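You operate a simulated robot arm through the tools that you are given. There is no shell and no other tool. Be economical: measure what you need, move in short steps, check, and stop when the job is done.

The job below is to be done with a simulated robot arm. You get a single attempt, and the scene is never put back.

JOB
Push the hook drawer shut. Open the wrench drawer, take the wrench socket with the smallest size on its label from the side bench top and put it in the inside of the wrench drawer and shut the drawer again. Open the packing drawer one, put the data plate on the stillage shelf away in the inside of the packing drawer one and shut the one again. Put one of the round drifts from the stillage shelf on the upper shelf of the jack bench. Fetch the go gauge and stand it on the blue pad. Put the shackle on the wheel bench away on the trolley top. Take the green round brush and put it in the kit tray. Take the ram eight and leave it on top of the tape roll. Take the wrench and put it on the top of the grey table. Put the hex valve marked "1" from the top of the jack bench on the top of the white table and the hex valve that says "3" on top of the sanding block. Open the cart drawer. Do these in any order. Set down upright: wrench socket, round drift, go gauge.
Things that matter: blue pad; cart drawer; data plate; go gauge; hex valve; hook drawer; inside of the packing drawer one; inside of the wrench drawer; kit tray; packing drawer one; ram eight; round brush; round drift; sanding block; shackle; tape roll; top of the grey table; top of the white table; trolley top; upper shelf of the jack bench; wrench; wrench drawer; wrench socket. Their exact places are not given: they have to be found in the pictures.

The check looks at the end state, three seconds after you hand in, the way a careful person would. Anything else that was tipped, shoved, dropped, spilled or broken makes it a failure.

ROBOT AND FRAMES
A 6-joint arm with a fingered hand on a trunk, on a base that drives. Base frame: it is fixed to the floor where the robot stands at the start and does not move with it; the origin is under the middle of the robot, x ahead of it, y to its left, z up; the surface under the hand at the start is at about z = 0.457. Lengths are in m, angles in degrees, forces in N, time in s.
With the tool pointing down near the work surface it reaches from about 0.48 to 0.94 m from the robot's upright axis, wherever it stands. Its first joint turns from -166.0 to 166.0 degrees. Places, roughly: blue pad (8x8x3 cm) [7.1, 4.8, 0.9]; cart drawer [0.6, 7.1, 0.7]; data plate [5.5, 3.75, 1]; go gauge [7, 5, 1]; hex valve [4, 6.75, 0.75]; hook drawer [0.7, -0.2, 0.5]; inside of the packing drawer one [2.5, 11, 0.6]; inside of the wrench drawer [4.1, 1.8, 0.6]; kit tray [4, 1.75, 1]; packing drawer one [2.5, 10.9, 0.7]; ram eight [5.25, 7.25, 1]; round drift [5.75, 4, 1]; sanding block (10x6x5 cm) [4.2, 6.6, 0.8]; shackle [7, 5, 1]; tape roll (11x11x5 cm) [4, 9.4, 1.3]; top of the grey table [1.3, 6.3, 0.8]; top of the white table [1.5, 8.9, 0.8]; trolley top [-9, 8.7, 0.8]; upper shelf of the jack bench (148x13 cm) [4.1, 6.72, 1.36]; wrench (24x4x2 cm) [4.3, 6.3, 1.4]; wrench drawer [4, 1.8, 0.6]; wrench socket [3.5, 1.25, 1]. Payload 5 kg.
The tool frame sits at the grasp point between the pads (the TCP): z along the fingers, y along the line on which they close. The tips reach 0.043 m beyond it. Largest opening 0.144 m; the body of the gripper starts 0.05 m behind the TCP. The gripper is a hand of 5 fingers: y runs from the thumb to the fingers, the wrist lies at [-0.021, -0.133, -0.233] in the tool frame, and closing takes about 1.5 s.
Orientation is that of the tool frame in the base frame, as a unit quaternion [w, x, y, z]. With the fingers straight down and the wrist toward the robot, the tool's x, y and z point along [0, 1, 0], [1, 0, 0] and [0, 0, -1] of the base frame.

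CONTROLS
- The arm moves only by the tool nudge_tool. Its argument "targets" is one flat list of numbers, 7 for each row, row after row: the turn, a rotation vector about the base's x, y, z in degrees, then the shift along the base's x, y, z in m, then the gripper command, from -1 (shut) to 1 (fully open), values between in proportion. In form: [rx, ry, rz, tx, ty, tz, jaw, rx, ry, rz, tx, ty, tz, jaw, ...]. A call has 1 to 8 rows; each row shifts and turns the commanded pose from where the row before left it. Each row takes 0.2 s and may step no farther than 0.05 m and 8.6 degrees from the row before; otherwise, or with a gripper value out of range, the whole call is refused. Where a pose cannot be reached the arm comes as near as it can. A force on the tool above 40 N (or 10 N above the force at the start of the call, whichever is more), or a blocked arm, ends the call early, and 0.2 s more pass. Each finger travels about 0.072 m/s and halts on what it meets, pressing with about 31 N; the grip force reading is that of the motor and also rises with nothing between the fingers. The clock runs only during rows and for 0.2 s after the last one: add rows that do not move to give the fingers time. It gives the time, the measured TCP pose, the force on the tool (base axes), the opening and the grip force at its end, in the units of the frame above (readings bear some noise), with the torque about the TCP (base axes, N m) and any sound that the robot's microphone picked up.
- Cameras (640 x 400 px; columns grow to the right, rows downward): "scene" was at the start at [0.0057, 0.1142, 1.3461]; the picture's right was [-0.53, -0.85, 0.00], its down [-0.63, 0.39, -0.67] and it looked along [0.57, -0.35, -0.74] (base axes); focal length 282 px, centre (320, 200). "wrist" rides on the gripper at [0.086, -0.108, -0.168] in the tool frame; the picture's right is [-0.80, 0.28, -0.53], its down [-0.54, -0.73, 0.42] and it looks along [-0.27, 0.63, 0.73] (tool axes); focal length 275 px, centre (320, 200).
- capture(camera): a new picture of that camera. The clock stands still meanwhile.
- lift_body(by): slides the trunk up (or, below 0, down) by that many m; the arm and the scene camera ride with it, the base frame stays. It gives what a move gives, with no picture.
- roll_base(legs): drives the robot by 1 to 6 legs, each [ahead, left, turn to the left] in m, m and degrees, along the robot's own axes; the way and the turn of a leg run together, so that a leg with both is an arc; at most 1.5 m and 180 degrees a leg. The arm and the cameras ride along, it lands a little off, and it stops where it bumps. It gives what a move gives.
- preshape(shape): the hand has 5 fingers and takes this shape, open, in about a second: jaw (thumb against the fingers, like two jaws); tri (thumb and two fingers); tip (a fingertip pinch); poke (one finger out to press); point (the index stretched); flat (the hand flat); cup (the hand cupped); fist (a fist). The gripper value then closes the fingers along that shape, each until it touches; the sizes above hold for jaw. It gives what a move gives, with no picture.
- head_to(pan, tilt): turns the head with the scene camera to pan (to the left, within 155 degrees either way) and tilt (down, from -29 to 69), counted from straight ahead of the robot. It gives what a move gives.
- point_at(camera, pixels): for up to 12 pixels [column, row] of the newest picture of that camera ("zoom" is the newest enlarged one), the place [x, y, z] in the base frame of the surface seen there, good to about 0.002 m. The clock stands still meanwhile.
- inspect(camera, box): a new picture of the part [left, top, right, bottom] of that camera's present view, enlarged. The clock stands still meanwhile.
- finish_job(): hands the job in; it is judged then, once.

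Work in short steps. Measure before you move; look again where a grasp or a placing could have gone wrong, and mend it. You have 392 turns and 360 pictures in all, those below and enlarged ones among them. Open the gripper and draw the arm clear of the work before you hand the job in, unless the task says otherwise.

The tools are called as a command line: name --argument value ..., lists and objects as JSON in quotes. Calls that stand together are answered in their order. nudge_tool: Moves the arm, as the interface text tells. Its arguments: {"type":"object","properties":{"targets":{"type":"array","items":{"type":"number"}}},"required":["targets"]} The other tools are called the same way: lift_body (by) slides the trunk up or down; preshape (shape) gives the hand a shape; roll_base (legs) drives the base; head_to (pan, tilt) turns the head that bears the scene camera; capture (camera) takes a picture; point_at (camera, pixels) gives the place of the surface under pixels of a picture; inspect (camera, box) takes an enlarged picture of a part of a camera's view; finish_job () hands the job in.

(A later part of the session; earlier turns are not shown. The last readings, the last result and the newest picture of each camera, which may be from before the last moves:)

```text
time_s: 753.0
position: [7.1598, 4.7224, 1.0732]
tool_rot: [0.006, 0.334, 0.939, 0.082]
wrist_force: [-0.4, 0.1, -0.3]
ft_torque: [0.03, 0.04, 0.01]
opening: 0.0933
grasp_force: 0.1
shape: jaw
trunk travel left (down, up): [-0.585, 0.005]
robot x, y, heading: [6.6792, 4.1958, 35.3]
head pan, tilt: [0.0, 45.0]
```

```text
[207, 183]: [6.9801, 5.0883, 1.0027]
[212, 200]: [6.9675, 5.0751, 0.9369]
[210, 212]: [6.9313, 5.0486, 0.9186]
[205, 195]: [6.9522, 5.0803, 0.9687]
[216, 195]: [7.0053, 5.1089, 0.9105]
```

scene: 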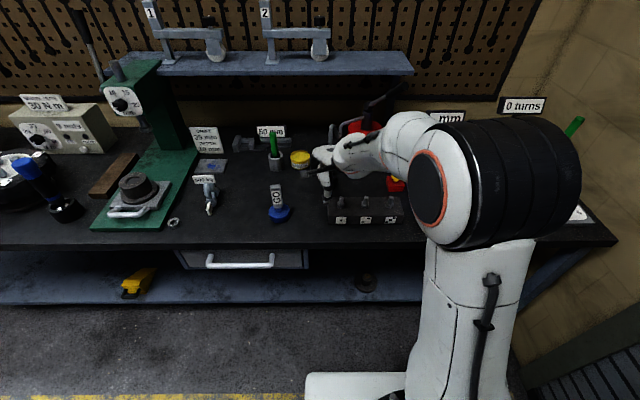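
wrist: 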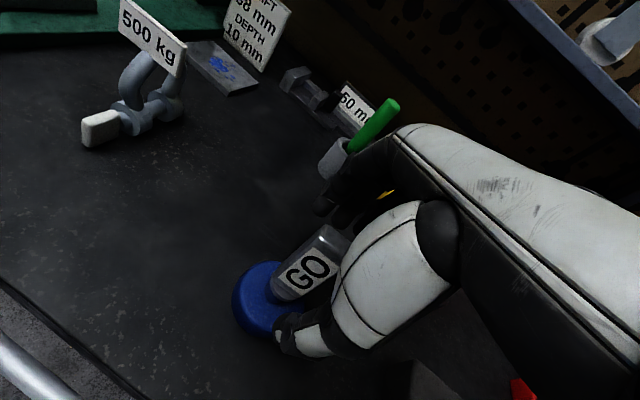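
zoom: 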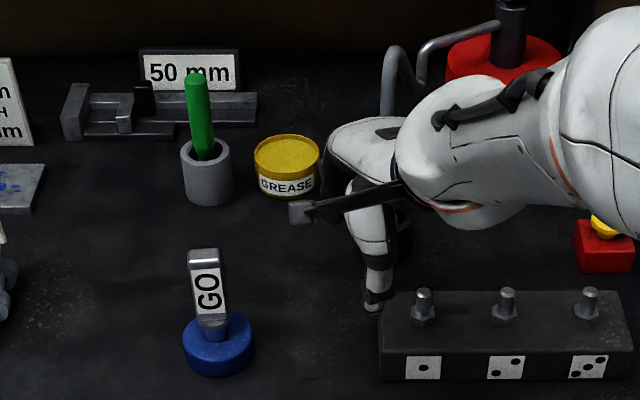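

GO stands well; the stick is at (7.278,5.037), top z 1.07. To reach it without touching GO, I retract the hand, move left, and orient the hand horizontally pointing along heading −15°.

nudge_tool --targets '[0, 0, 0, -0.035, -0.025, 0, 0, 0, 0, 0, -0.035, -0.025, 0, 0, 0, 0, 0, -0.035, -0.025, 0, 0, 0, 0, 0, -0.035, -0.025, 0, 0]'

roll_base --legs '[[0, 0.42, 0]]'

nudge_tool --targets '[0, 0, 8.3, 0, 0, 0, 0, 0, 0, 8.3, 0, 0, 0, 0, 0, 0, 8.3, 0, 0, 0, 0, -2.08, -8.03, 0, 0, 0, 0, 0, -2.08, -8.03, 0, 0, 0, 0, 0, -2.08, -8.03, 0, 0, 0, 0, 0, -2.08, -8.03, 0, 0, 0, 0, 0, -2.08, -8.03, 0, 0, 0, 0, 0]'

nudge_tool --targets '[-2.08, -8.03, 0, 0, 0, 0, 0, -2.08, -8.03, 0, 0, 0, 0, 0, -2.08, -8.03, 0, 0, 0, 0, 0, -2.08, -8.03, 0, 0, 0, 0, 0, -2.08, -8.03, 0, 0, 0, 0, 0]'

capture --camera "scene"

```text
time_s: 754.0
position: [7.0188, 4.6238, 1.0722]
tool_rot: [0.008, 0.335, 0.939, 0.083]
wrist_force: [-0.7, 0.6, 0.4]
ft_torque: [0.03, -0.02, 0.0]
opening: 0.0724
grasp_force: 0.1
shape: jaw
trunk travel left (down, up): [-0.585, 0.005]
robot x, y, heading: [6.6792, 4.1979, 35.4]
head pan, tilt: [0.0, 45.0]
```

```text
time_s: 756.6
position: [6.7768, 4.9639, 1.072]
tool_rot: [0.007, 0.336, 0.938, 0.083]
wrist_force: [-0.5, -0.3, 0.1]
ft_torque: [-0.03, 0.0, -0.02]
opening: 0.0724
grasp_force: 0.2
shape: jaw
trunk travel left (down, up): [-0.585, 0.005]
robot x, y, heading: [6.4376, 4.5395, 35.5]
head pan, tilt: [0.0, 45.0]
```

```text
time_s: 758.6
position: [6.7526, 4.9964, 1.0828]
tool_rot: [0.31, -0.002, 0.947, 0.084]
wrist_force: [-0.7, -0.7, 0.5]
ft_torque: [-0.04, -0.03, -0.01]
opening: 0.0721
grasp_force: 0.0
shape: jaw
out of reach, approached as far as the arm can: row 7
trunk travel left (down, up): [-0.585, 0.005]
robot x, y, heading: [6.4373, 4.5374, 35.4]
head pan, tilt: [0.0, 45.0]
stopped in row 8: the arm was blocked; the commanded pose is now the measured one
```

```text
time_s: 759.8
position: [6.7593, 5.0111, 1.084]
tool_rot: [0.615, -0.058, 0.786, -0.006]
wrist_force: [0.4, 0.6, 0.0]
ft_torque: [-0.01, -0.01, 0.02]
opening: 0.0721
grasp_force: 0.0
shape: jaw
out of reach, approached as far as the arm can: row 2, 3, 4
trunk travel left (down, up): [-0.585, 0.005]
robot x, y, heading: [6.435, 4.5416, 35.3]
head pan, tilt: [0.0, 45.0]
```

```text
78 pictures are left
```

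scene: 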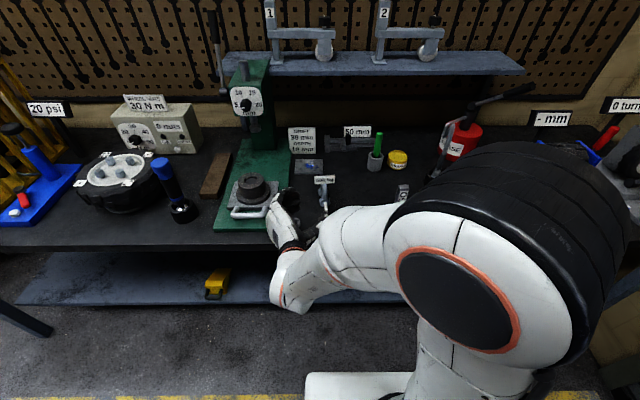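

I'm oriented near heading 4°, pitched 14°. A 45° downward pitch clears GO and the shackle, so I pitch the hand down 31° more, raise a bit, and bring the base closer.

nudge_tool --targets '[-0.52, 7.98, 0, 0, 0, 0.015, 0, -0.52, 7.98, 0, 0, 0, 0.015, 0, -0.52, 7.98, 0, 0, 0, 0.015, 0, -0.52, 7.98, 0, 0, 0, 0.015, 0]'

roll_base --legs '[[0.12, -0.1, 0]]'

nudge_tool --targets '[0, 0, 0, 0.045, 0.003, 0, 0, 0, 0, 0, 0.045, 0.003, 0, 0, 0, 0, 0, 0.045, 0.005, 0, 0, 0, 0, 0, 0.045, 0.006, 0, 0, 0, 0, 0, 0.045, 0.006, 0, 0, 0, 0, 0, 0.03, 0.006, 0, 0]'

capture --camera "wrist"

```text
time_s: 760.8
position: [6.7592, 5.009, 1.1396]
tool_rot: [0.388, -0.067, 0.919, -0.006]
wrist_force: [0.0, -0.6, -1.0]
ft_torque: [-0.01, -0.01, 0.0]
opening: 0.0721
grasp_force: 0.2
shape: jaw
out of reach, approached as far as the arm can: row 4
trunk travel left (down, up): [-0.585, 0.005]
robot x, y, heading: [6.4358, 4.5372, 35.5]
head pan, tilt: [0.0, 45.0]
```

```text
time_s: 762.2
position: [6.9153, 4.9949, 1.1392]
tool_rot: [0.388, -0.066, 0.919, -0.006]
wrist_force: [0.3, -1.4, -0.9]
ft_torque: [0.0, -0.02, 0.01]
opening: 0.072
grasp_force: 0.0
shape: jaw
trunk travel left (down, up): [-0.585, 0.005]
robot x, y, heading: [6.5896, 4.5268, 35.3]
head pan, tilt: [0.0, 45.0]
```

```text
time_s: 763.6
position: [7.17, 5.0225, 1.1372]
tool_rot: [0.388, -0.067, 0.919, -0.007]
wrist_force: [0.2, 0.8, -0.2]
ft_torque: [-0.04, 0.02, -0.02]
opening: 0.0721
grasp_force: 0.0
shape: jaw
out of reach, approached as far as the arm can: row 3
trunk travel left (down, up): [-0.585, 0.005]
robot x, y, heading: [6.5944, 4.5247, 35.3]
head pan, tilt: [0.0, 45.0]
```

```text
77 pictures are left
```

wrist: 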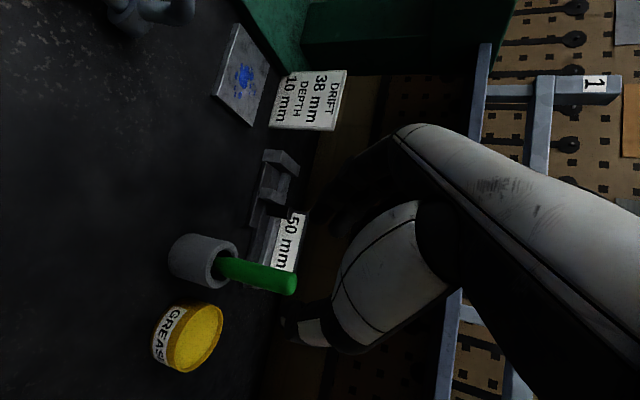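

The stick is right on the closing line. I advance diagonally 12 cm and close.

nudge_tool --targets '[0, 0, 0, 0.0235, 0.0036, -0.0195, 0, 0, 0, 0, 0.0235, 0.0036, -0.0195, 0, 0, 0, 0, 0.0235, 0.0036, -0.0195, 0, 0, 0, 0, 0.0235, 0.0036, -0.0195, 0, 0, 0, 0, 0, 0, 0, -0.4, 0, 0, 0, 0, 0, 0, -0.8, 0, 0, 0, 0, 0, 0, -1, 0, 0, 0, 0, 0, 0, -1]'

capture --camera "wrist"

```text
time_s: 765.4
position: [7.2642, 5.038, 1.0606]
tool_rot: [0.387, -0.067, 0.919, -0.008]
wrist_force: [-0.3, -0.3, -0.4]
ft_torque: [0.07, 0.05, 0.02]
opening: 0.0109
grasp_force: 31.2
shape: jaw
trunk travel left (down, up): [-0.585, 0.005]
robot x, y, heading: [6.5896, 4.5234, 35.3]
head pan, tilt: [0.0, 45.0]
```

```text
76 pictures are left
```

wrist: 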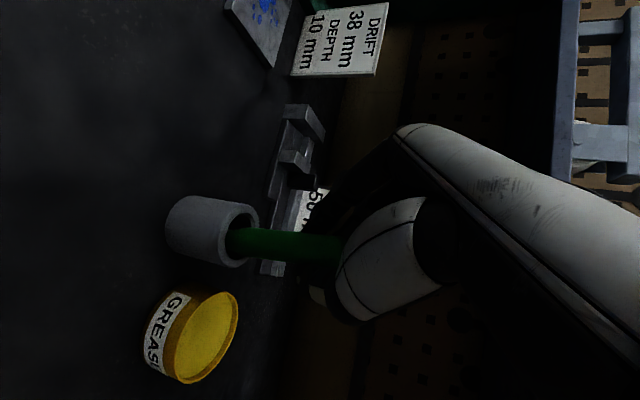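

Gripped. I lift straight up in small steps.

nudge_tool --targets '[0, 0, 0, 0, 0, 0.02, -1, 0, 0, 0, 0, 0, 0.02, -1, 0, 0, 0, 0, 0, 0.02, -1, 0, 0, 0, 0, 0, 0.02, -1]'

capture --camera "wrist"

```text
time_s: 766.4
position: [7.2643, 5.0367, 1.1423]
tool_rot: [0.388, -0.066, 0.919, -0.009]
wrist_force: [-0.1, 0.3, -1.8]
ft_torque: [0.0, 0.05, -0.03]
opening: 0.0107
grasp_force: 31.0
shape: jaw
trunk travel left (down, up): [-0.585, 0.005]
robot x, y, heading: [6.5932, 4.5231, 35.6]
head pan, tilt: [0.0, 45.0]
```

```text
75 pictures are left
```

wrist: 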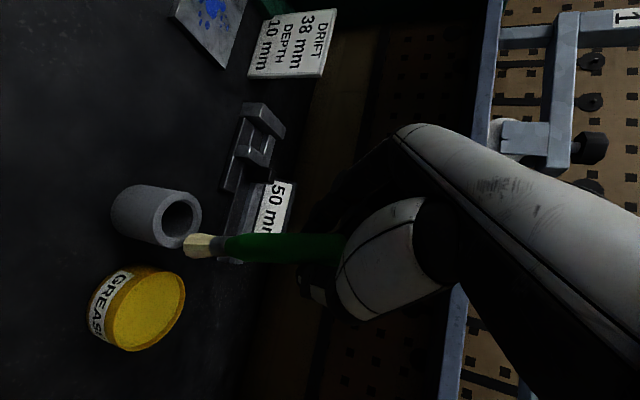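

It is the green round brush. I raise further while drawing back, to clear the shackle and GO.

nudge_tool --targets '[0, 0, 0, 0, 0, 0.02, -1, 0, 0, 0, -0.015, 0, 0.02, -1, 0, 0, 0, -0.02, 0, 0.02, -1, 0, 0, 0, -0.02, 0, 0.02, -1, 0, 0, 0, -0.02, 0, 0.02, -1, 0, 0, 0, 0, 0, 0, -1]'

capture --camera "scene"

```text
time_s: 767.8
position: [7.1875, 5.038, 1.241]
tool_rot: [0.387, -0.066, 0.919, -0.008]
wrist_force: [0.4, 0.4, -0.4]
ft_torque: [0.0, 0.03, 0.01]
opening: 0.0106
grasp_force: 31.1
shape: jaw
trunk travel left (down, up): [-0.585, 0.005]
robot x, y, heading: [6.5946, 4.5269, 35.5]
head pan, tilt: [0.0, 45.0]
```

```text
74 pictures are left
```

scene: 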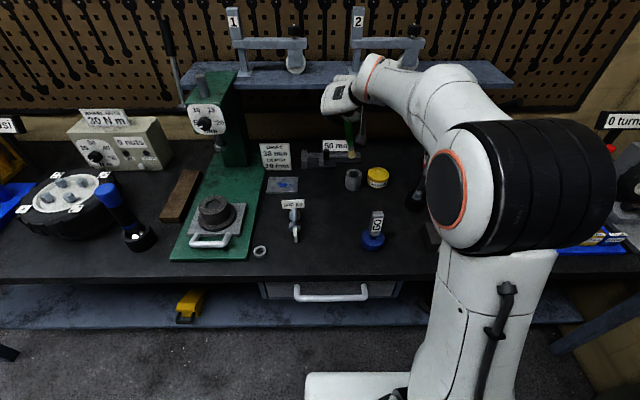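

The brush is clear, and the cup stands. I drive around the stillage to the red cabinet.

roll_base --legs '[[0, -0.65, 0], [-1.5, 0, 0], [-1.3, 0, 0], [0, 0.95, 0], [0, 0, -89.6], [0, -0.8, 0]]'

head_to --pan -5 --tilt 45

capture --camera "scene"

```text
time_s: 770.6
position: [7.4612, 4.6435, 1.2354]
tool_rot: [0.379, -0.066, 0.923, -0.008]
wrist_force: [-3.5, 2.0, -1.1]
ft_torque: [-0.06, -0.1, 0.11]
opening: 0.0105
grasp_force: 31.6
shape: jaw
trunk travel left (down, up): [-0.585, 0.005]
robot x, y, heading: [6.8684, 4.1305, 34.7]
head pan, tilt: [0.0, 45.0]
stopped in leg 1: the force on the tool passed its limit at 52 N (the readings are from after the stop); the commanded pose is now the measured one
```

```text
time_s: 771.2
position: [7.4612, 4.6438, 1.2368]
tool_rot: [0.38, -0.066, 0.923, -0.008]
wrist_force: [-7.2, 3.4, -1.1]
ft_torque: [-0.05, -0.07, 0.31]
opening: 0.0107
grasp_force: 31.1
shape: jaw
trunk travel left (down, up): [-0.585, 0.005]
robot x, y, heading: [6.869, 4.1312, 34.8]
head pan, tilt: [-5.0, 45.0]
```

```text
73 pictures are left
```

scene: 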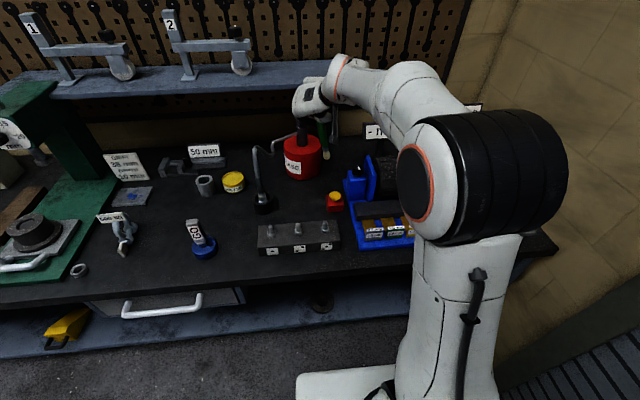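

I slid into the grease pump's lever. I reverse left 6 cm, then back straight out, and check the pump.

roll_base --legs '[[0, 0.07, 0], [-0.4, 0, 0]]'

capture --camera "scene"

inspect --camera "scene" --box '[120, 60, 460, 250]'

```text
time_s: 774.3
position: [7.0924, 4.4747, 1.2373]
tool_rot: [0.38, -0.069, 0.923, -0.005]
wrist_force: [-0.4, -0.9, -0.1]
ft_torque: [-0.01, 0.0, -0.02]
opening: 0.0107
grasp_force: 31.4
shape: jaw
trunk travel left (down, up): [-0.585, 0.005]
robot x, y, heading: [6.4968, 3.9599, 34.9]
head pan, tilt: [-5.0, 45.0]
```

```text
72 pictures are left
```

scene: 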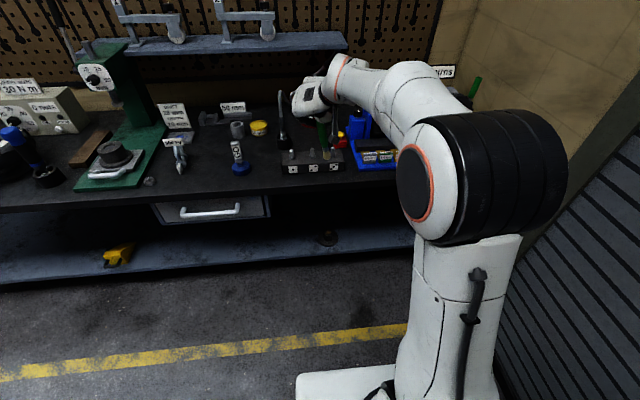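

```text
1.88 times, centred on (290, 155) of scene
```

zoom: 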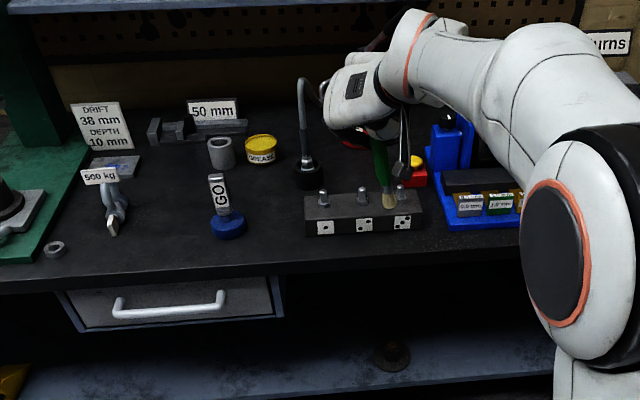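

The bench looks in order. I continue to the cabinet.

roll_base --legs '[[0, -0.25, 0.8], [-1.5, 0, 0], [-0.9, 0, 0], [0, 0.95, 0], [0, 0, -89.8], [0, -0.8, 0]]'

head_to --pan 0 --tilt 45

capture --camera "scene"

```text
time_s: 799.9
position: [3.9766, 2.0962, 1.2377]
tool_rot: [0.262, 0.61, 0.696, -0.275]
wrist_force: [0.0, -0.5, -0.4]
ft_torque: [0.05, -0.04, -0.01]
opening: 0.0104
grasp_force: 31.1
shape: jaw
trunk travel left (down, up): [-0.585, 0.005]
robot x, y, heading: [3.4724, 2.6975, -55.9]
head pan, tilt: [-5.0, 45.0]
```

```text
time_s: 800.5
position: [3.9769, 2.0973, 1.2362]
tool_rot: [0.263, 0.609, 0.696, -0.275]
wrist_force: [-0.4, -0.1, -0.7]
ft_torque: [0.01, 0.03, 0.02]
opening: 0.0105
grasp_force: 30.9
shape: jaw
trunk travel left (down, up): [-0.585, 0.005]
robot x, y, heading: [3.4725, 2.6974, -56.2]
head pan, tilt: [0.0, 45.0]
```

```text
70 pictures are left
```

scene: 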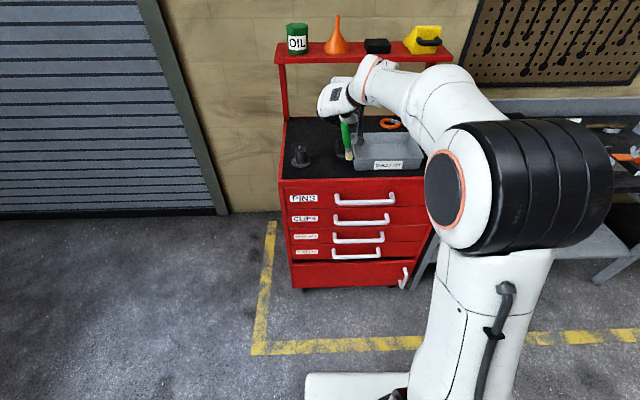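

I measure the kit tray.

inspect --camera "scene" --box '[280, 100, 460, 190]'

point_at --camera "scene" --pixels '[[358, 137], [410, 135], [420, 155], [362, 158], [385, 142], [400, 150], [375, 148], [348, 155], [390, 165]]'

```text
3.56 times, centred on (370, 145) of scene
```

zoom: 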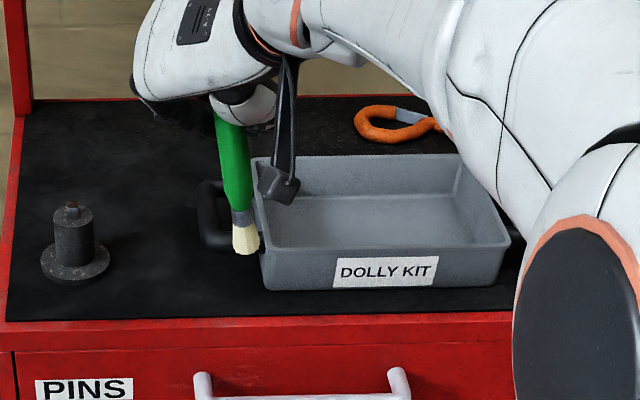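

```text
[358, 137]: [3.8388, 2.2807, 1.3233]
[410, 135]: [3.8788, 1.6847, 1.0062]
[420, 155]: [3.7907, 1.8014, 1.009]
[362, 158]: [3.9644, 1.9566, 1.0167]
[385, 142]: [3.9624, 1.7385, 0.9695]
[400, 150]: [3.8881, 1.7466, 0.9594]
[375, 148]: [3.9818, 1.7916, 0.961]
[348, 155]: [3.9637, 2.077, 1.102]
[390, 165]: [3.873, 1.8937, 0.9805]
```

The tray's interior is about 22×15 cm, floor z 0.96, centred near (3.92,1.81). I bring the base closer and right, then yaw the hand so the brush will tilt along the tray's length.

roll_base --legs '[[0, -0.2, 2], [0.27, 0, 0]]'

nudge_tool --targets '[0, 0, -8.1, 0, 0, 0, -1, 0, 0, -8.1, 0, 0, 0, -1, 0, 0, -8.1, 0, 0, 0, -1, 0, 0, -8.1, 0, 0, 0, -1, 0, 0, -8.1, 0, 0, 0, -1, 0, 0, -8.1, 0, 0, 0, -1, 0, 0, -8.1, 0, 0, 0, -1]'

capture --camera "scene"

```text
time_s: 803.7
position: [3.9989, 1.7803, 1.2354]
tool_rot: [0.267, 0.596, 0.708, -0.27]
wrist_force: [-0.4, -0.7, -2.0]
ft_torque: [0.02, 0.02, -0.04]
opening: 0.0106
grasp_force: 30.7
shape: jaw
trunk travel left (down, up): [-0.585, 0.005]
robot x, y, heading: [3.4756, 2.3584, -53.8]
head pan, tilt: [0.0, 45.0]
```

```text
time_s: 805.3
position: [3.9988, 1.779, 1.2363]
tool_rot: [0.106, 0.861, 0.339, -0.364]
wrist_force: [0.1, 0.0, -0.9]
ft_torque: [-0.04, -0.01, -0.06]
opening: 0.0105
grasp_force: 30.8
shape: jaw
trunk travel left (down, up): [-0.585, 0.005]
robot x, y, heading: [3.4721, 2.3563, -53.7]
head pan, tilt: [0.0, 45.0]
```

```text
68 pictures are left
```

scene: 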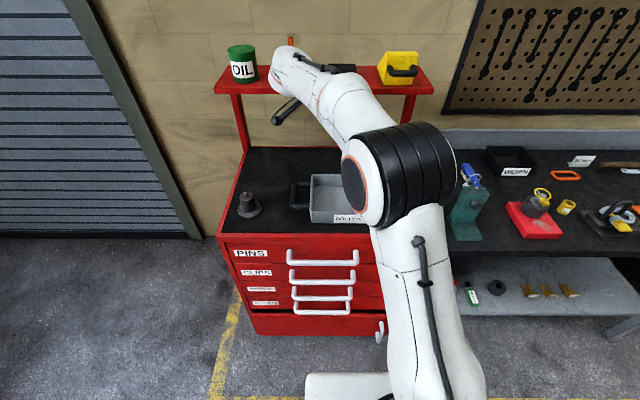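

I pitch the hand to vertical while moving over the tray (the brush tilts with its bristles to the left).

nudge_tool --targets '[4.82, -6.63, 0, -0.0143, 0.0047, -0.008, -1, 4.82, -6.63, 0, -0.0143, 0.0047, -0.008, -1, 4.82, -6.63, 0, -0.0143, 0.0047, -0.008, -1, 4.82, -6.63, 0, -0.0143, 0.0047, -0.008, -1, 4.82, -6.63, 0, -0.0143, 0.0047, -0.008, -1, 2.4, -3.3, 0, -0.0143, 0.0047, -0.008, -1, 0, 0, 0, 0, 0, 0, -1]'

capture --camera "wrist"

inspect --camera "scene" --box '[220, 30, 440, 240]'

```text
time_s: 806.9
position: [3.9115, 1.8078, 1.189]
tool_rot: [0.011, 0.931, 0.364, 0.007]
wrist_force: [-0.1, 0.2, -0.8]
ft_torque: [-0.03, 0.04, 0.01]
opening: 0.0106
grasp_force: 31.2
shape: jaw
trunk travel left (down, up): [-0.585, 0.005]
robot x, y, heading: [3.4739, 2.3604, -53.7]
head pan, tilt: [0.0, 45.0]
```

```text
67 pictures are left
```

wrist: 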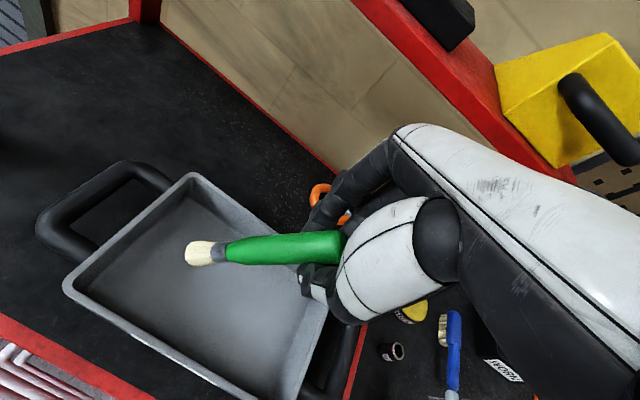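

```text
1.90 times, centred on (330, 135) of scene
```

zoom: 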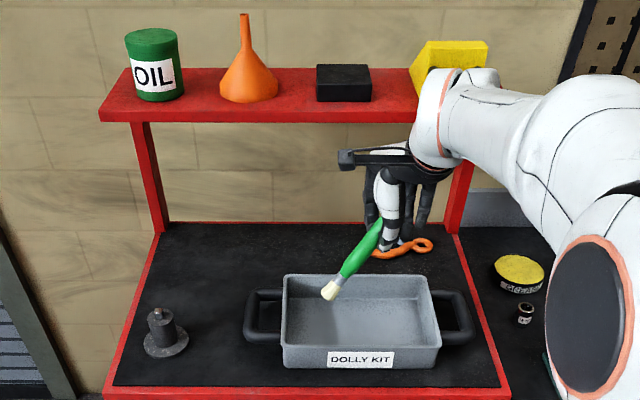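

I measure the bristle tip and tray corners.

point_at --camera "wrist" --pixels '[[190, 253], [205, 253], [330, 245], [192, 180], [72, 285], [225, 380], [330, 320], [190, 300], [250, 330], [180, 220]]'

```text
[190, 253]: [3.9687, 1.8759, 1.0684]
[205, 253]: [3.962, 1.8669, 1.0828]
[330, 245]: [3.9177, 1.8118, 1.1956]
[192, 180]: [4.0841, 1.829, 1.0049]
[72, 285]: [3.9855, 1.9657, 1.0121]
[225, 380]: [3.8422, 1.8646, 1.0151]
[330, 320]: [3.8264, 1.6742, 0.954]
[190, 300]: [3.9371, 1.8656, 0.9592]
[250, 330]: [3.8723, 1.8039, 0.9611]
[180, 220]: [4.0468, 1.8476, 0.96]
```

I tilt the brush a further 24° and lower it toward the tray floor.

nudge_tool --targets '[4.82, -6.63, 0, -0.004, -0.003, -0.015, -1, 4.82, -6.63, 0, -0.003, -0.002, -0.02, -1, 4.82, -6.63, 0, -0.003, -0.002, -0.02, -1, 0, 0, 0, 0, 0, -0.025, -1, 0, 0, 0, 0, 0, -0.025, -1, 0, 0, 0, 0, 0, -0.015, -1, 0, 0, 0, 0, 0, 0, -1]'

capture --camera "wrist"

```text
time_s: 808.5
position: [3.9018, 1.8003, 1.0678]
tool_rot: [-0.045, 0.911, 0.352, 0.212]
wrist_force: [-0.8, 0.1, -0.5]
ft_torque: [-0.01, 0.01, 0.03]
opening: 0.0106
grasp_force: 31.1
shape: jaw
trunk travel left (down, up): [-0.585, 0.005]
robot x, y, heading: [3.4678, 2.3592, -53.8]
head pan, tilt: [0.0, 45.0]
```

```text
65 pictures are left
```

wrist: 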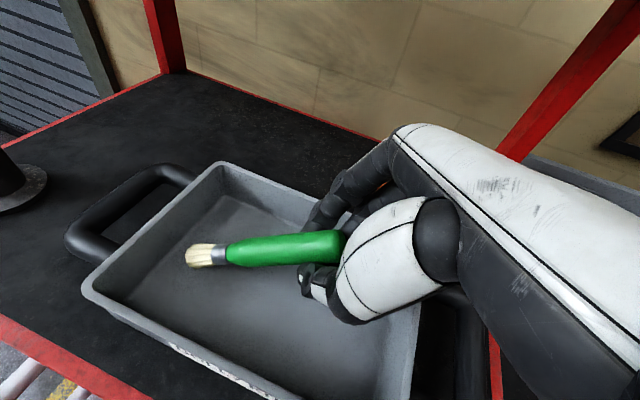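

Inside the tray outline. I lower 2 cm more and release.

nudge_tool --targets '[0, 0, 0, 0, 0, -0.012, -1, 0, 0, 0, 0, 0, -0.01, -1, 0, 0, 0, 0, 0, 0, -0.7, 0, 0, 0, 0, 0, 0, -0.3, 0, 0, 0, 0, 0, 0, 0, 0, 0, 0, 0, 0, 0, 0, 0, 0, 0, 0, 0, 0.02, 0]'

capture --camera "wrist"

```text
time_s: 810.1
position: [3.9034, 1.7998, 1.0672]
tool_rot: [-0.044, 0.911, 0.352, 0.212]
wrist_force: [0.0, -0.6, -0.3]
ft_torque: [-0.02, 0.03, 0.02]
opening: 0.0717
grasp_force: 0.1
shape: jaw
trunk travel left (down, up): [-0.585, 0.005]
robot x, y, heading: [3.4706, 2.3574, -53.8]
head pan, tilt: [0.0, 45.0]
```

```text
64 pictures are left
```

wrist: 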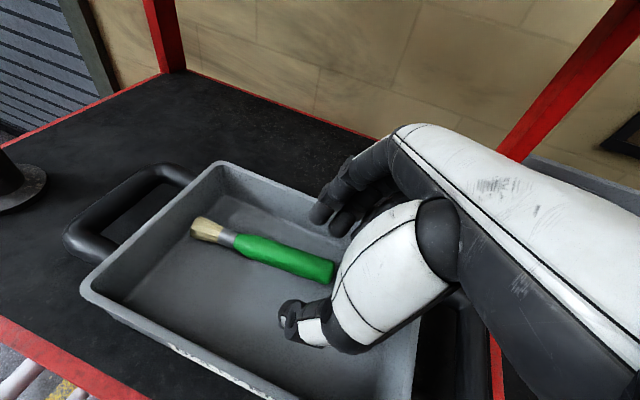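

The brush lies in the kit tray. I rise, straighten the hand, and back away to the stillage's near end for the data plate.

nudge_tool --targets '[0, 0, 0, 0, 0, 0.03, 0, 0, 0, 0, 0, 0, 0.03, 0, -4.82, 6.63, 0, 0, 0, 0.02, 0, -4.82, 6.63, 0, 0, 0, 0.02, 0, -4.82, 6.63, 0, -0.02, 0.03, 0, 0, 0, 0, 0, -0.02, 0.03, 0, 0, 0, 0, 0, -0.02, 0.03, 0, 0]'

roll_base --legs '[[-0.35, 0, 0], [0, 0, 89.7], [1.5, 0, 0], [0.1, -0.3, 0]]'

head_to --pan -5 --tilt 45

capture --camera "scene"

capture --camera "wrist"

```text
time_s: 811.7
position: [3.8432, 1.8911, 1.1682]
tool_rot: [0.011, 0.932, 0.362, 0.007]
wrist_force: [-0.1, 0.0, 0.5]
ft_torque: [0.03, -0.01, 0.04]
opening: 0.0718
grasp_force: 0.0
shape: jaw
trunk travel left (down, up): [-0.585, 0.005]
robot x, y, heading: [3.4708, 2.3592, -53.7]
head pan, tilt: [0.0, 45.0]
```

```text
time_s: 826.5
position: [5.1792, 3.7299, 1.1678]
tool_rot: [0.001, 0.393, 0.92, 0.012]
wrist_force: [0.8, -0.3, -0.9]
ft_torque: [0.04, 0.03, 0.0]
opening: 0.072
grasp_force: 0.1
shape: jaw
trunk travel left (down, up): [-0.585, 0.005]
robot x, y, heading: [4.7207, 3.3484, 37.7]
head pan, tilt: [0.0, 45.0]
```

```text
time_s: 827.1
position: [5.1789, 3.7299, 1.1666]
tool_rot: [0.003, 0.392, 0.92, 0.012]
wrist_force: [0.2, 0.6, 0.1]
ft_torque: [-0.01, -0.06, 0.01]
opening: 0.0717
grasp_force: 0.0
shape: jaw
trunk travel left (down, up): [-0.585, 0.005]
robot x, y, heading: [4.7205, 3.3419, 37.6]
head pan, tilt: [-5.0, 45.0]
```

```text
63 pictures are left
```

scene: 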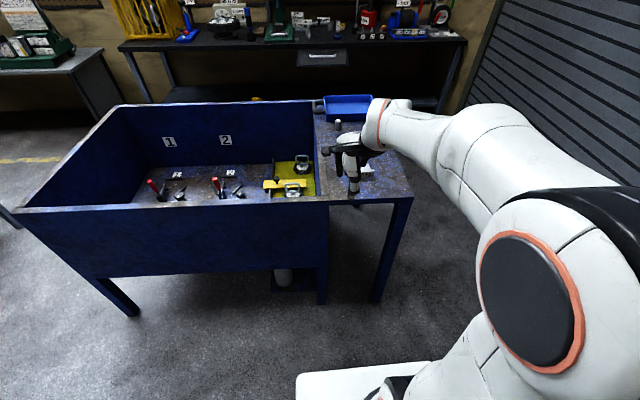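

```text
62 pictures are left
```

wrist: 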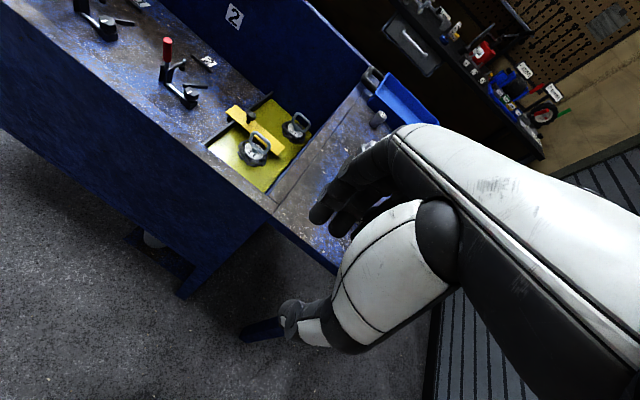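

I drive closer so the wrist camera sees the data plate.

roll_base --legs '[[0.25, 0, -1.8]]'

capture --camera "wrist"

point_at --camera "wrist" --pixels '[[290, 250], [260, 270], [300, 280], [270, 240], [240, 280], [320, 260], [285, 300]]'

```text
time_s: 828.9
position: [5.3871, 3.867, 1.1671]
tool_rot: [0.002, 0.403, 0.915, 0.013]
wrist_force: [0.7, -0.5, 0.2]
ft_torque: [0.0, -0.01, 0.01]
opening: 0.0718
grasp_force: 0.0
shape: jaw
trunk travel left (down, up): [-0.585, 0.005]
robot x, y, heading: [4.9174, 3.4964, 36.2]
head pan, tilt: [-5.0, 45.0]
```

```text
61 pictures are left
```

wrist: 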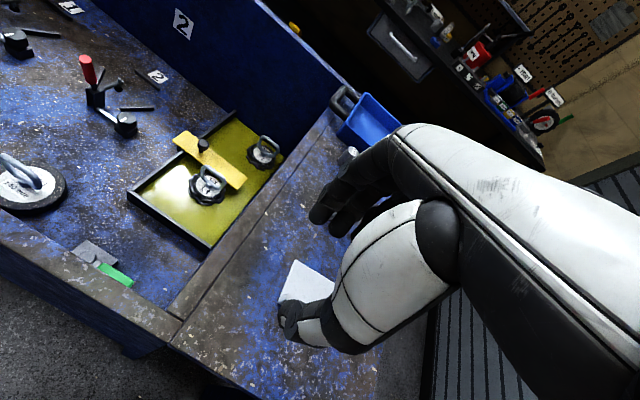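

```text
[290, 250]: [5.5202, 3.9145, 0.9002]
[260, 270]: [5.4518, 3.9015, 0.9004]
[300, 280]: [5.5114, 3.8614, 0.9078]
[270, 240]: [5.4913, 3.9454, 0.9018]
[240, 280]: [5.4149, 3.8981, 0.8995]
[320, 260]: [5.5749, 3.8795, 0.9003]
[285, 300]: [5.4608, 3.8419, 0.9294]
```

The plate is a low wedge (front edge z≈0.93, back ≈0.905). I'll grip it across its width, so I yaw the hand 90° and look again.

nudge_tool --targets '[0, 0, 8.2, -0.01, 0.012, 0, 0.5, 0, 0, 8.2, -0.01, 0.012, 0, 0.5, 0, 0, 8.2, -0.01, 0.012, 0, 0.5, 0, 0, 8.2, -0.01, 0.012, 0, 0.5, 0, 0, 8.2, 0, 0, 0, 0.5, 0, 0, 8.2, 0, 0, 0, 0.5, 0, 0, 8.2, 0, 0, 0, 0.5, 0, 0, 8.2, 0, 0, 0, 0.5]'

nudge_tool --targets '[0, 0, 8.2, 0, 0, 0, 0.5, 0, 0, 8.2, 0, 0, 0, 0.5, 0, 0, 8, 0, 0, 0, 0.5, 0, 0, 0, 0, 0, 0, 0.5]'

capture --camera "scene"

inspect --camera "scene" --box '[270, 60, 470, 200]'

```text
time_s: 830.7
position: [5.3454, 3.9155, 1.1671]
tool_rot: [-0.005, -0.157, 0.987, 0.012]
wrist_force: [0.4, 0.2, -0.3]
ft_torque: [-0.01, 0.02, -0.02]
opening: 0.108
grasp_force: 0.0
shape: jaw
trunk travel left (down, up): [-0.585, 0.005]
robot x, y, heading: [4.9159, 3.495, 36.4]
head pan, tilt: [-5.0, 45.0]
```

```text
time_s: 831.7
position: [5.3457, 3.9169, 1.1659]
tool_rot: [-0.006, -0.362, 0.932, 0.01]
wrist_force: [0.5, 0.5, 0.1]
ft_torque: [-0.02, 0.01, 0.0]
opening: 0.1077
grasp_force: 0.0
shape: jaw
trunk travel left (down, up): [-0.585, 0.005]
robot x, y, heading: [4.9132, 3.4928, 36.0]
head pan, tilt: [-5.0, 45.0]
```

```text
60 pictures are left
```

scene: 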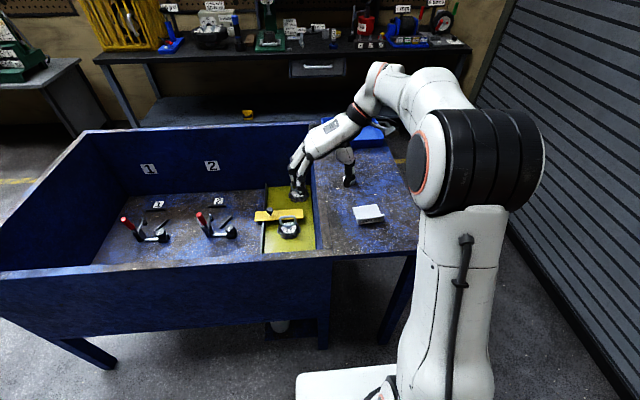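

```text
2.86 times, centred on (370, 130) of scene
```

zoom: 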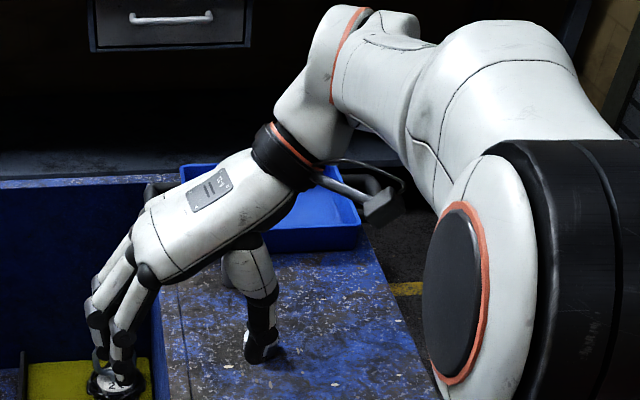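

inspect --camera "scene" --box '[340, 195, 400, 235]'

point_at --camera "scene" --pixels '[[355, 208], [377, 206], [384, 217], [358, 220], [367, 212], [370, 222], [384, 221], [358, 224]]'

```text
10.00 times, centred on (370, 215) of scene
```

zoom: 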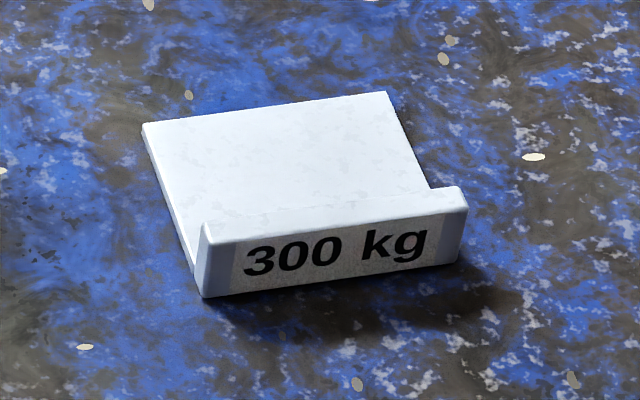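

```text
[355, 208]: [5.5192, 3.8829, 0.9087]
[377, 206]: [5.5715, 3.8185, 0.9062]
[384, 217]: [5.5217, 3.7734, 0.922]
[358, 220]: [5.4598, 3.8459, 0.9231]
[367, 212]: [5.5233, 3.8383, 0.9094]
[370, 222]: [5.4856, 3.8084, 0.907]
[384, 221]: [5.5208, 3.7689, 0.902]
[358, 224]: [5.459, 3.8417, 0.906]
```

The data plate is an L-shape with a 3 cm upright lip at the front, so gripping the lip front-to-back is best. I yaw back 92° while moving over the lip's centre (5.494,3.812).

nudge_tool --targets '[0, 0, -8.4, 0.0135, -0.0095, 0, 0, 0, 0, -8.4, 0.0135, -0.0095, 0, 0, 0, 0, -8.4, 0.0135, -0.0095, 0, 0, 0, 0, -8.4, 0.0135, -0.0095, 0, 0, 0, 0, -8.4, 0.0135, -0.0095, 0, 0, 0, 0, -8.4, 0.0135, -0.0095, 0, 0, 0, 0, -8.4, 0.0135, -0.0095, 0, 0, 0, 0, -8.4, 0.0135, -0.0095, 0, 0]'

nudge_tool --targets '[0, 0, -8.4, 0.0135, -0.0095, 0, 0, 0, 0, -8.4, 0.0135, -0.0095, 0, 0, 0, 0, -8, 0.0135, -0.0095, 0, 0, 0, 0, 0, 0, 0, -0.02, 0]'

lift_body --by -0.12

capture --camera "wrist"

```text
time_s: 833.5
position: [5.4553, 3.8395, 1.166]
tool_rot: [0.0, 0.216, 0.976, 0.012]
wrist_force: [-0.6, 0.0, 0.4]
ft_torque: [-0.01, 0.04, 0.04]
opening: 0.0725
grasp_force: 0.0
shape: jaw
trunk travel left (down, up): [-0.585, 0.005]
robot x, y, heading: [4.9133, 3.4947, 36.1]
head pan, tilt: [-5.0, 45.0]
```

```text
time_s: 834.5
position: [5.4946, 3.811, 1.1472]
tool_rot: [0.003, 0.42, 0.908, 0.012]
wrist_force: [-0.5, 0.6, 0.1]
ft_torque: [0.02, 0.01, -0.01]
opening: 0.0725
grasp_force: 0.1
shape: jaw
trunk travel left (down, up): [-0.585, 0.005]
robot x, y, heading: [4.9159, 3.4945, 36.1]
head pan, tilt: [-5.0, 45.0]
```

```text
time_s: 836.0
position: [5.4957, 3.8109, 1.0285]
tool_rot: [0.003, 0.419, 0.908, 0.012]
wrist_force: [0.0, 0.7, -0.5]
ft_torque: [0.01, 0.0, -0.04]
opening: 0.0724
grasp_force: 0.0
shape: jaw
trunk travel left (down, up): [-0.465, 0.125]
robot x, y, heading: [4.9143, 3.4994, 36.2]
head pan, tilt: [-5.0, 45.0]
```

```text
57 pictures are left
```

wrist: 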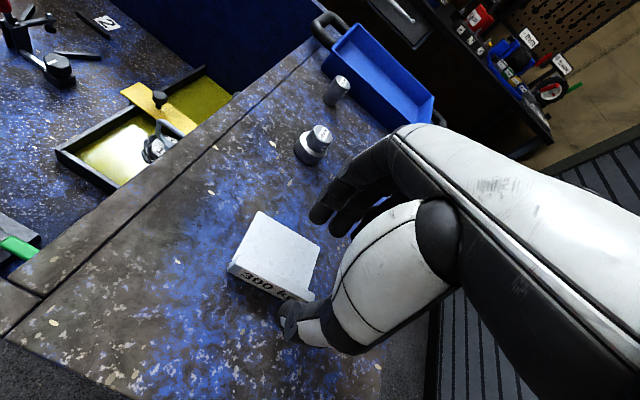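

The lip is exactly on the closing line ((275,280)). I lower 7.2 cm and close.

nudge_tool --targets '[0, 0, 0, 0, 0, -0.03, 0, 0, 0, 0, 0, 0, -0.03, 0, 0, 0, 0, 0, 0, -0.012, 0, 0, 0, 0, 0, 0, 0, -0.5, 0, 0, 0, 0, 0, 0, -1, 0, 0, 0, 0, 0, 0, -1, 0, 0, 0, 0, 0, 0, -1]'

lift_body --by 0.1

capture --camera "wrist"

```text
time_s: 837.6
position: [5.4935, 3.81, 0.9564]
tool_rot: [0.003, 0.419, 0.908, 0.011]
wrist_force: [-0.2, 0.5, 0.3]
ft_torque: [0.05, -0.01, 0.01]
opening: 0.0064
grasp_force: 30.7
shape: jaw
trunk travel left (down, up): [-0.465, 0.125]
robot x, y, heading: [4.9187, 3.4954, 36.1]
head pan, tilt: [-5.0, 45.0]
```

```text
time_s: 839.0
position: [5.494, 3.8097, 1.0552]
tool_rot: [0.003, 0.419, 0.908, 0.011]
wrist_force: [-0.2, -0.1, -1.9]
ft_torque: [-0.02, 0.03, 0.0]
opening: 0.0065
grasp_force: 30.6
shape: jaw
trunk travel left (down, up): [-0.565, 0.025]
robot x, y, heading: [4.9129, 3.4952, 36.1]
head pan, tilt: [-5.0, 45.0]
```

```text
56 pictures are left
```

wrist: 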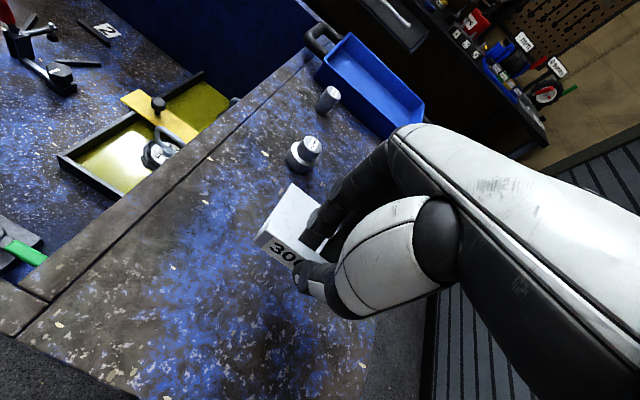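

The data plate is held. I carry it via the aisle to the packing drawer.

roll_base --legs '[[0, 1.5, 0], [0, 0.22, 0], [1.5, 0, 0], [0.2, 0, 0], [0, 0, 90], [1.5, 0, 0]]'

roll_base --legs '[[1.5, 0, 0], [1.4, 0, 0], [0.5, 0.4, 0], [0.85, 0, 0], [0, 0, -90]]'

head_to --pan 0 --tilt 50

capture --camera "scene"

capture --camera "wrist"

```text
time_s: 866.8
position: [4.1193, 7.7041, 1.056]
tool_rot: [-0.006, -0.338, 0.941, 0.01]
wrist_force: [0.8, 0.4, -1.0]
ft_torque: [-0.04, -0.05, 0.0]
opening: 0.0063
grasp_force: 31.1
shape: jaw
trunk travel left (down, up): [-0.565, 0.025]
robot x, y, heading: [4.4242, 7.1244, 125.3]
head pan, tilt: [-5.0, 45.0]
```

```text
time_s: 892.0
position: [2.3045, 10.7212, 1.057]
tool_rot: [0.003, 0.445, 0.895, 0.012]
wrist_force: [0.4, 0.6, -0.3]
ft_torque: [0.01, 0.02, 0.06]
opening: 0.0059
grasp_force: 31.1
shape: jaw
trunk travel left (down, up): [-0.565, 0.025]
robot x, y, heading: [1.7092, 10.4436, 32.9]
head pan, tilt: [-5.0, 45.0]
```

```text
time_s: 892.7
position: [2.3045, 10.7208, 1.0569]
tool_rot: [0.003, 0.445, 0.895, 0.012]
wrist_force: [0.6, -1.0, -0.4]
ft_torque: [-0.02, 0.03, 0.03]
opening: 0.0063
grasp_force: 30.8
shape: jaw
trunk travel left (down, up): [-0.565, 0.025]
robot x, y, heading: [1.7113, 10.4396, 32.9]
head pan, tilt: [0.0, 50.0]
```

```text
55 pictures are left
```

scene: 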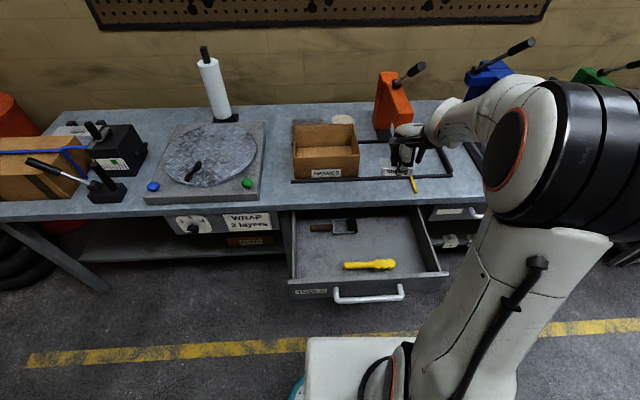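

```text
54 pictures are left
```

wrist: 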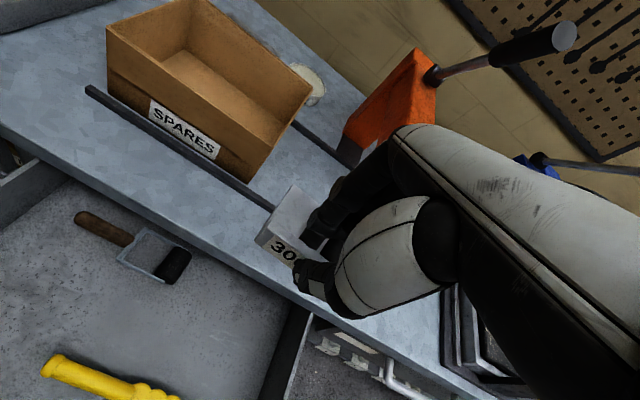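

I measure the drawer's free back-right area.

point_at --camera "scene" --pixels '[[390, 235], [415, 262], [430, 262], [395, 263], [345, 266], [355, 228], [375, 245], [400, 222], [292, 275], [440, 270], [360, 297]]'

```text
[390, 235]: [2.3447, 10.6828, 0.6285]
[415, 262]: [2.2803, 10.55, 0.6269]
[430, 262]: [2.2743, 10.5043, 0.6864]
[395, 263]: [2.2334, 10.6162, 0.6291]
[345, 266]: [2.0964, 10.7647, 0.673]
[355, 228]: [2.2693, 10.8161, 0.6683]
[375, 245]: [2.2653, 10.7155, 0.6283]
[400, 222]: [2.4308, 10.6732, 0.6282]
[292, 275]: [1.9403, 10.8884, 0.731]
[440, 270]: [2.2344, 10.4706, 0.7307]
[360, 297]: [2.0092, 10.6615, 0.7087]
```

I move the plate over the free back-right part of the drawer at (2.269,10.612) and lower.

nudge_tool --targets '[0, 0, 0, -0.012, -0.036, 0, -1, 0, 0, 0, -0.012, -0.036, 0, -1, 0, 0, 0, -0.012, -0.037, 0, -1, 0, 0, 0, 0, 0, 0, -1]'

lift_body --by -0.3

capture --camera "wrist"

```text
time_s: 893.7
position: [2.2673, 10.6097, 1.0575]
tool_rot: [0.003, 0.445, 0.896, 0.012]
wrist_force: [0.0, -0.2, -1.3]
ft_torque: [-0.02, 0.01, -0.01]
opening: 0.0064
grasp_force: 31.4
shape: jaw
trunk travel left (down, up): [-0.565, 0.025]
robot x, y, heading: [1.7082, 10.4387, 33.0]
head pan, tilt: [0.0, 50.0]
```

```text
time_s: 896.7
position: [2.2672, 10.6104, 0.7553]
tool_rot: [0.003, 0.445, 0.895, 0.011]
wrist_force: [-0.2, -0.5, -0.5]
ft_torque: [0.02, 0.0, 0.02]
opening: 0.0061
grasp_force: 31.1
shape: jaw
trunk travel left (down, up): [-0.265, 0.325]
robot x, y, heading: [1.7093, 10.4437, 32.7]
head pan, tilt: [0.0, 50.0]
```

```text
53 pictures are left
```

wrist: 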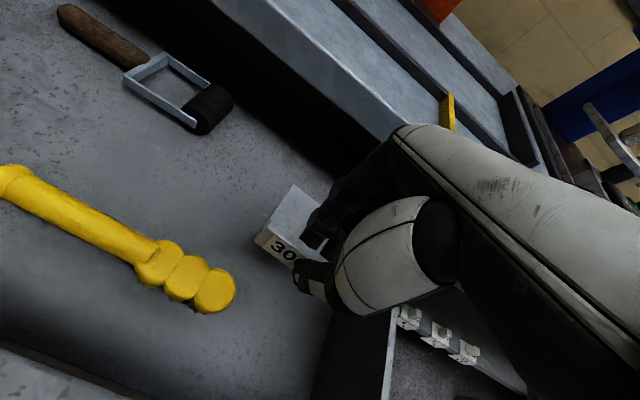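

Clear of the other tools. I lower to the drawer floor and release.

nudge_tool --targets '[0, 0, 0, 0, 0, -0.03, -1, 0, 0, 0, 0, 0, -0.025, -1, 0, 0, 0, 0, 0, -0.01, -1, 0, 0, 0, 0, 0, -0.004, -1, 0, 0, 0, 0, 0, 0, -1]'

nudge_tool --targets '[0, 0, 0, 0, 0, -0.002, -1, 0, 0, 0, 0, 0, 0, -0.7, 0, 0, 0, 0, 0, 0, -0.4, 0, 0, 0, 0, 0, 0, -0.2, 0, 0, 0, 0, 0, 0.02, -0.2, 0, 0, 0, 0, 0, 0.03, -0.2]'

lift_body --by 0.2

capture --camera "wrist"

```text
time_s: 897.9
position: [2.2657, 10.6096, 0.6861]
tool_rot: [0.003, 0.445, 0.895, 0.011]
wrist_force: [0.1, 0.4, -1.0]
ft_torque: [-0.02, 0.04, 0.01]
opening: 0.0063
grasp_force: 30.8
shape: jaw
trunk travel left (down, up): [-0.265, 0.325]
robot x, y, heading: [1.7074, 10.4408, 32.9]
head pan, tilt: [0.0, 50.0]
```

```text
time_s: 899.3
position: [2.2654, 10.6107, 0.7349]
tool_rot: [0.002, 0.445, 0.895, 0.011]
wrist_force: [0.5, 0.5, -0.2]
ft_torque: [-0.01, -0.01, 0.01]
opening: 0.057
grasp_force: 0.0
shape: jaw
trunk travel left (down, up): [-0.265, 0.325]
robot x, y, heading: [1.7102, 10.4416, 33.1]
head pan, tilt: [0.0, 50.0]
```

```text
time_s: 901.4
position: [2.2651, 10.6118, 0.9347]
tool_rot: [0.002, 0.446, 0.895, 0.011]
wrist_force: [0.8, -0.5, -0.1]
ft_torque: [-0.01, -0.03, 0.01]
opening: 0.0571
grasp_force: 0.1
shape: jaw
trunk travel left (down, up): [-0.465, 0.125]
robot x, y, heading: [1.7129, 10.4412, 33.0]
head pan, tilt: [0.0, 50.0]
```

```text
52 pictures are left
```

wrist: 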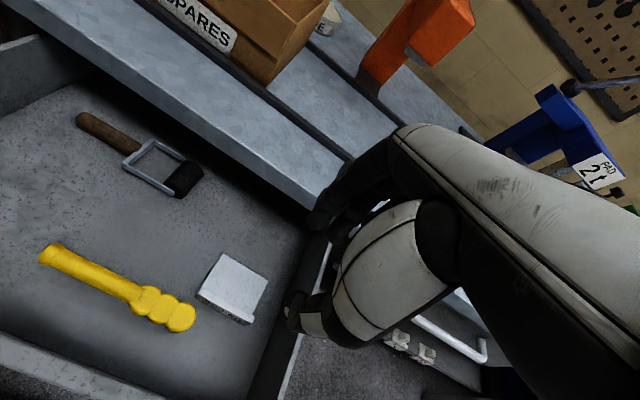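

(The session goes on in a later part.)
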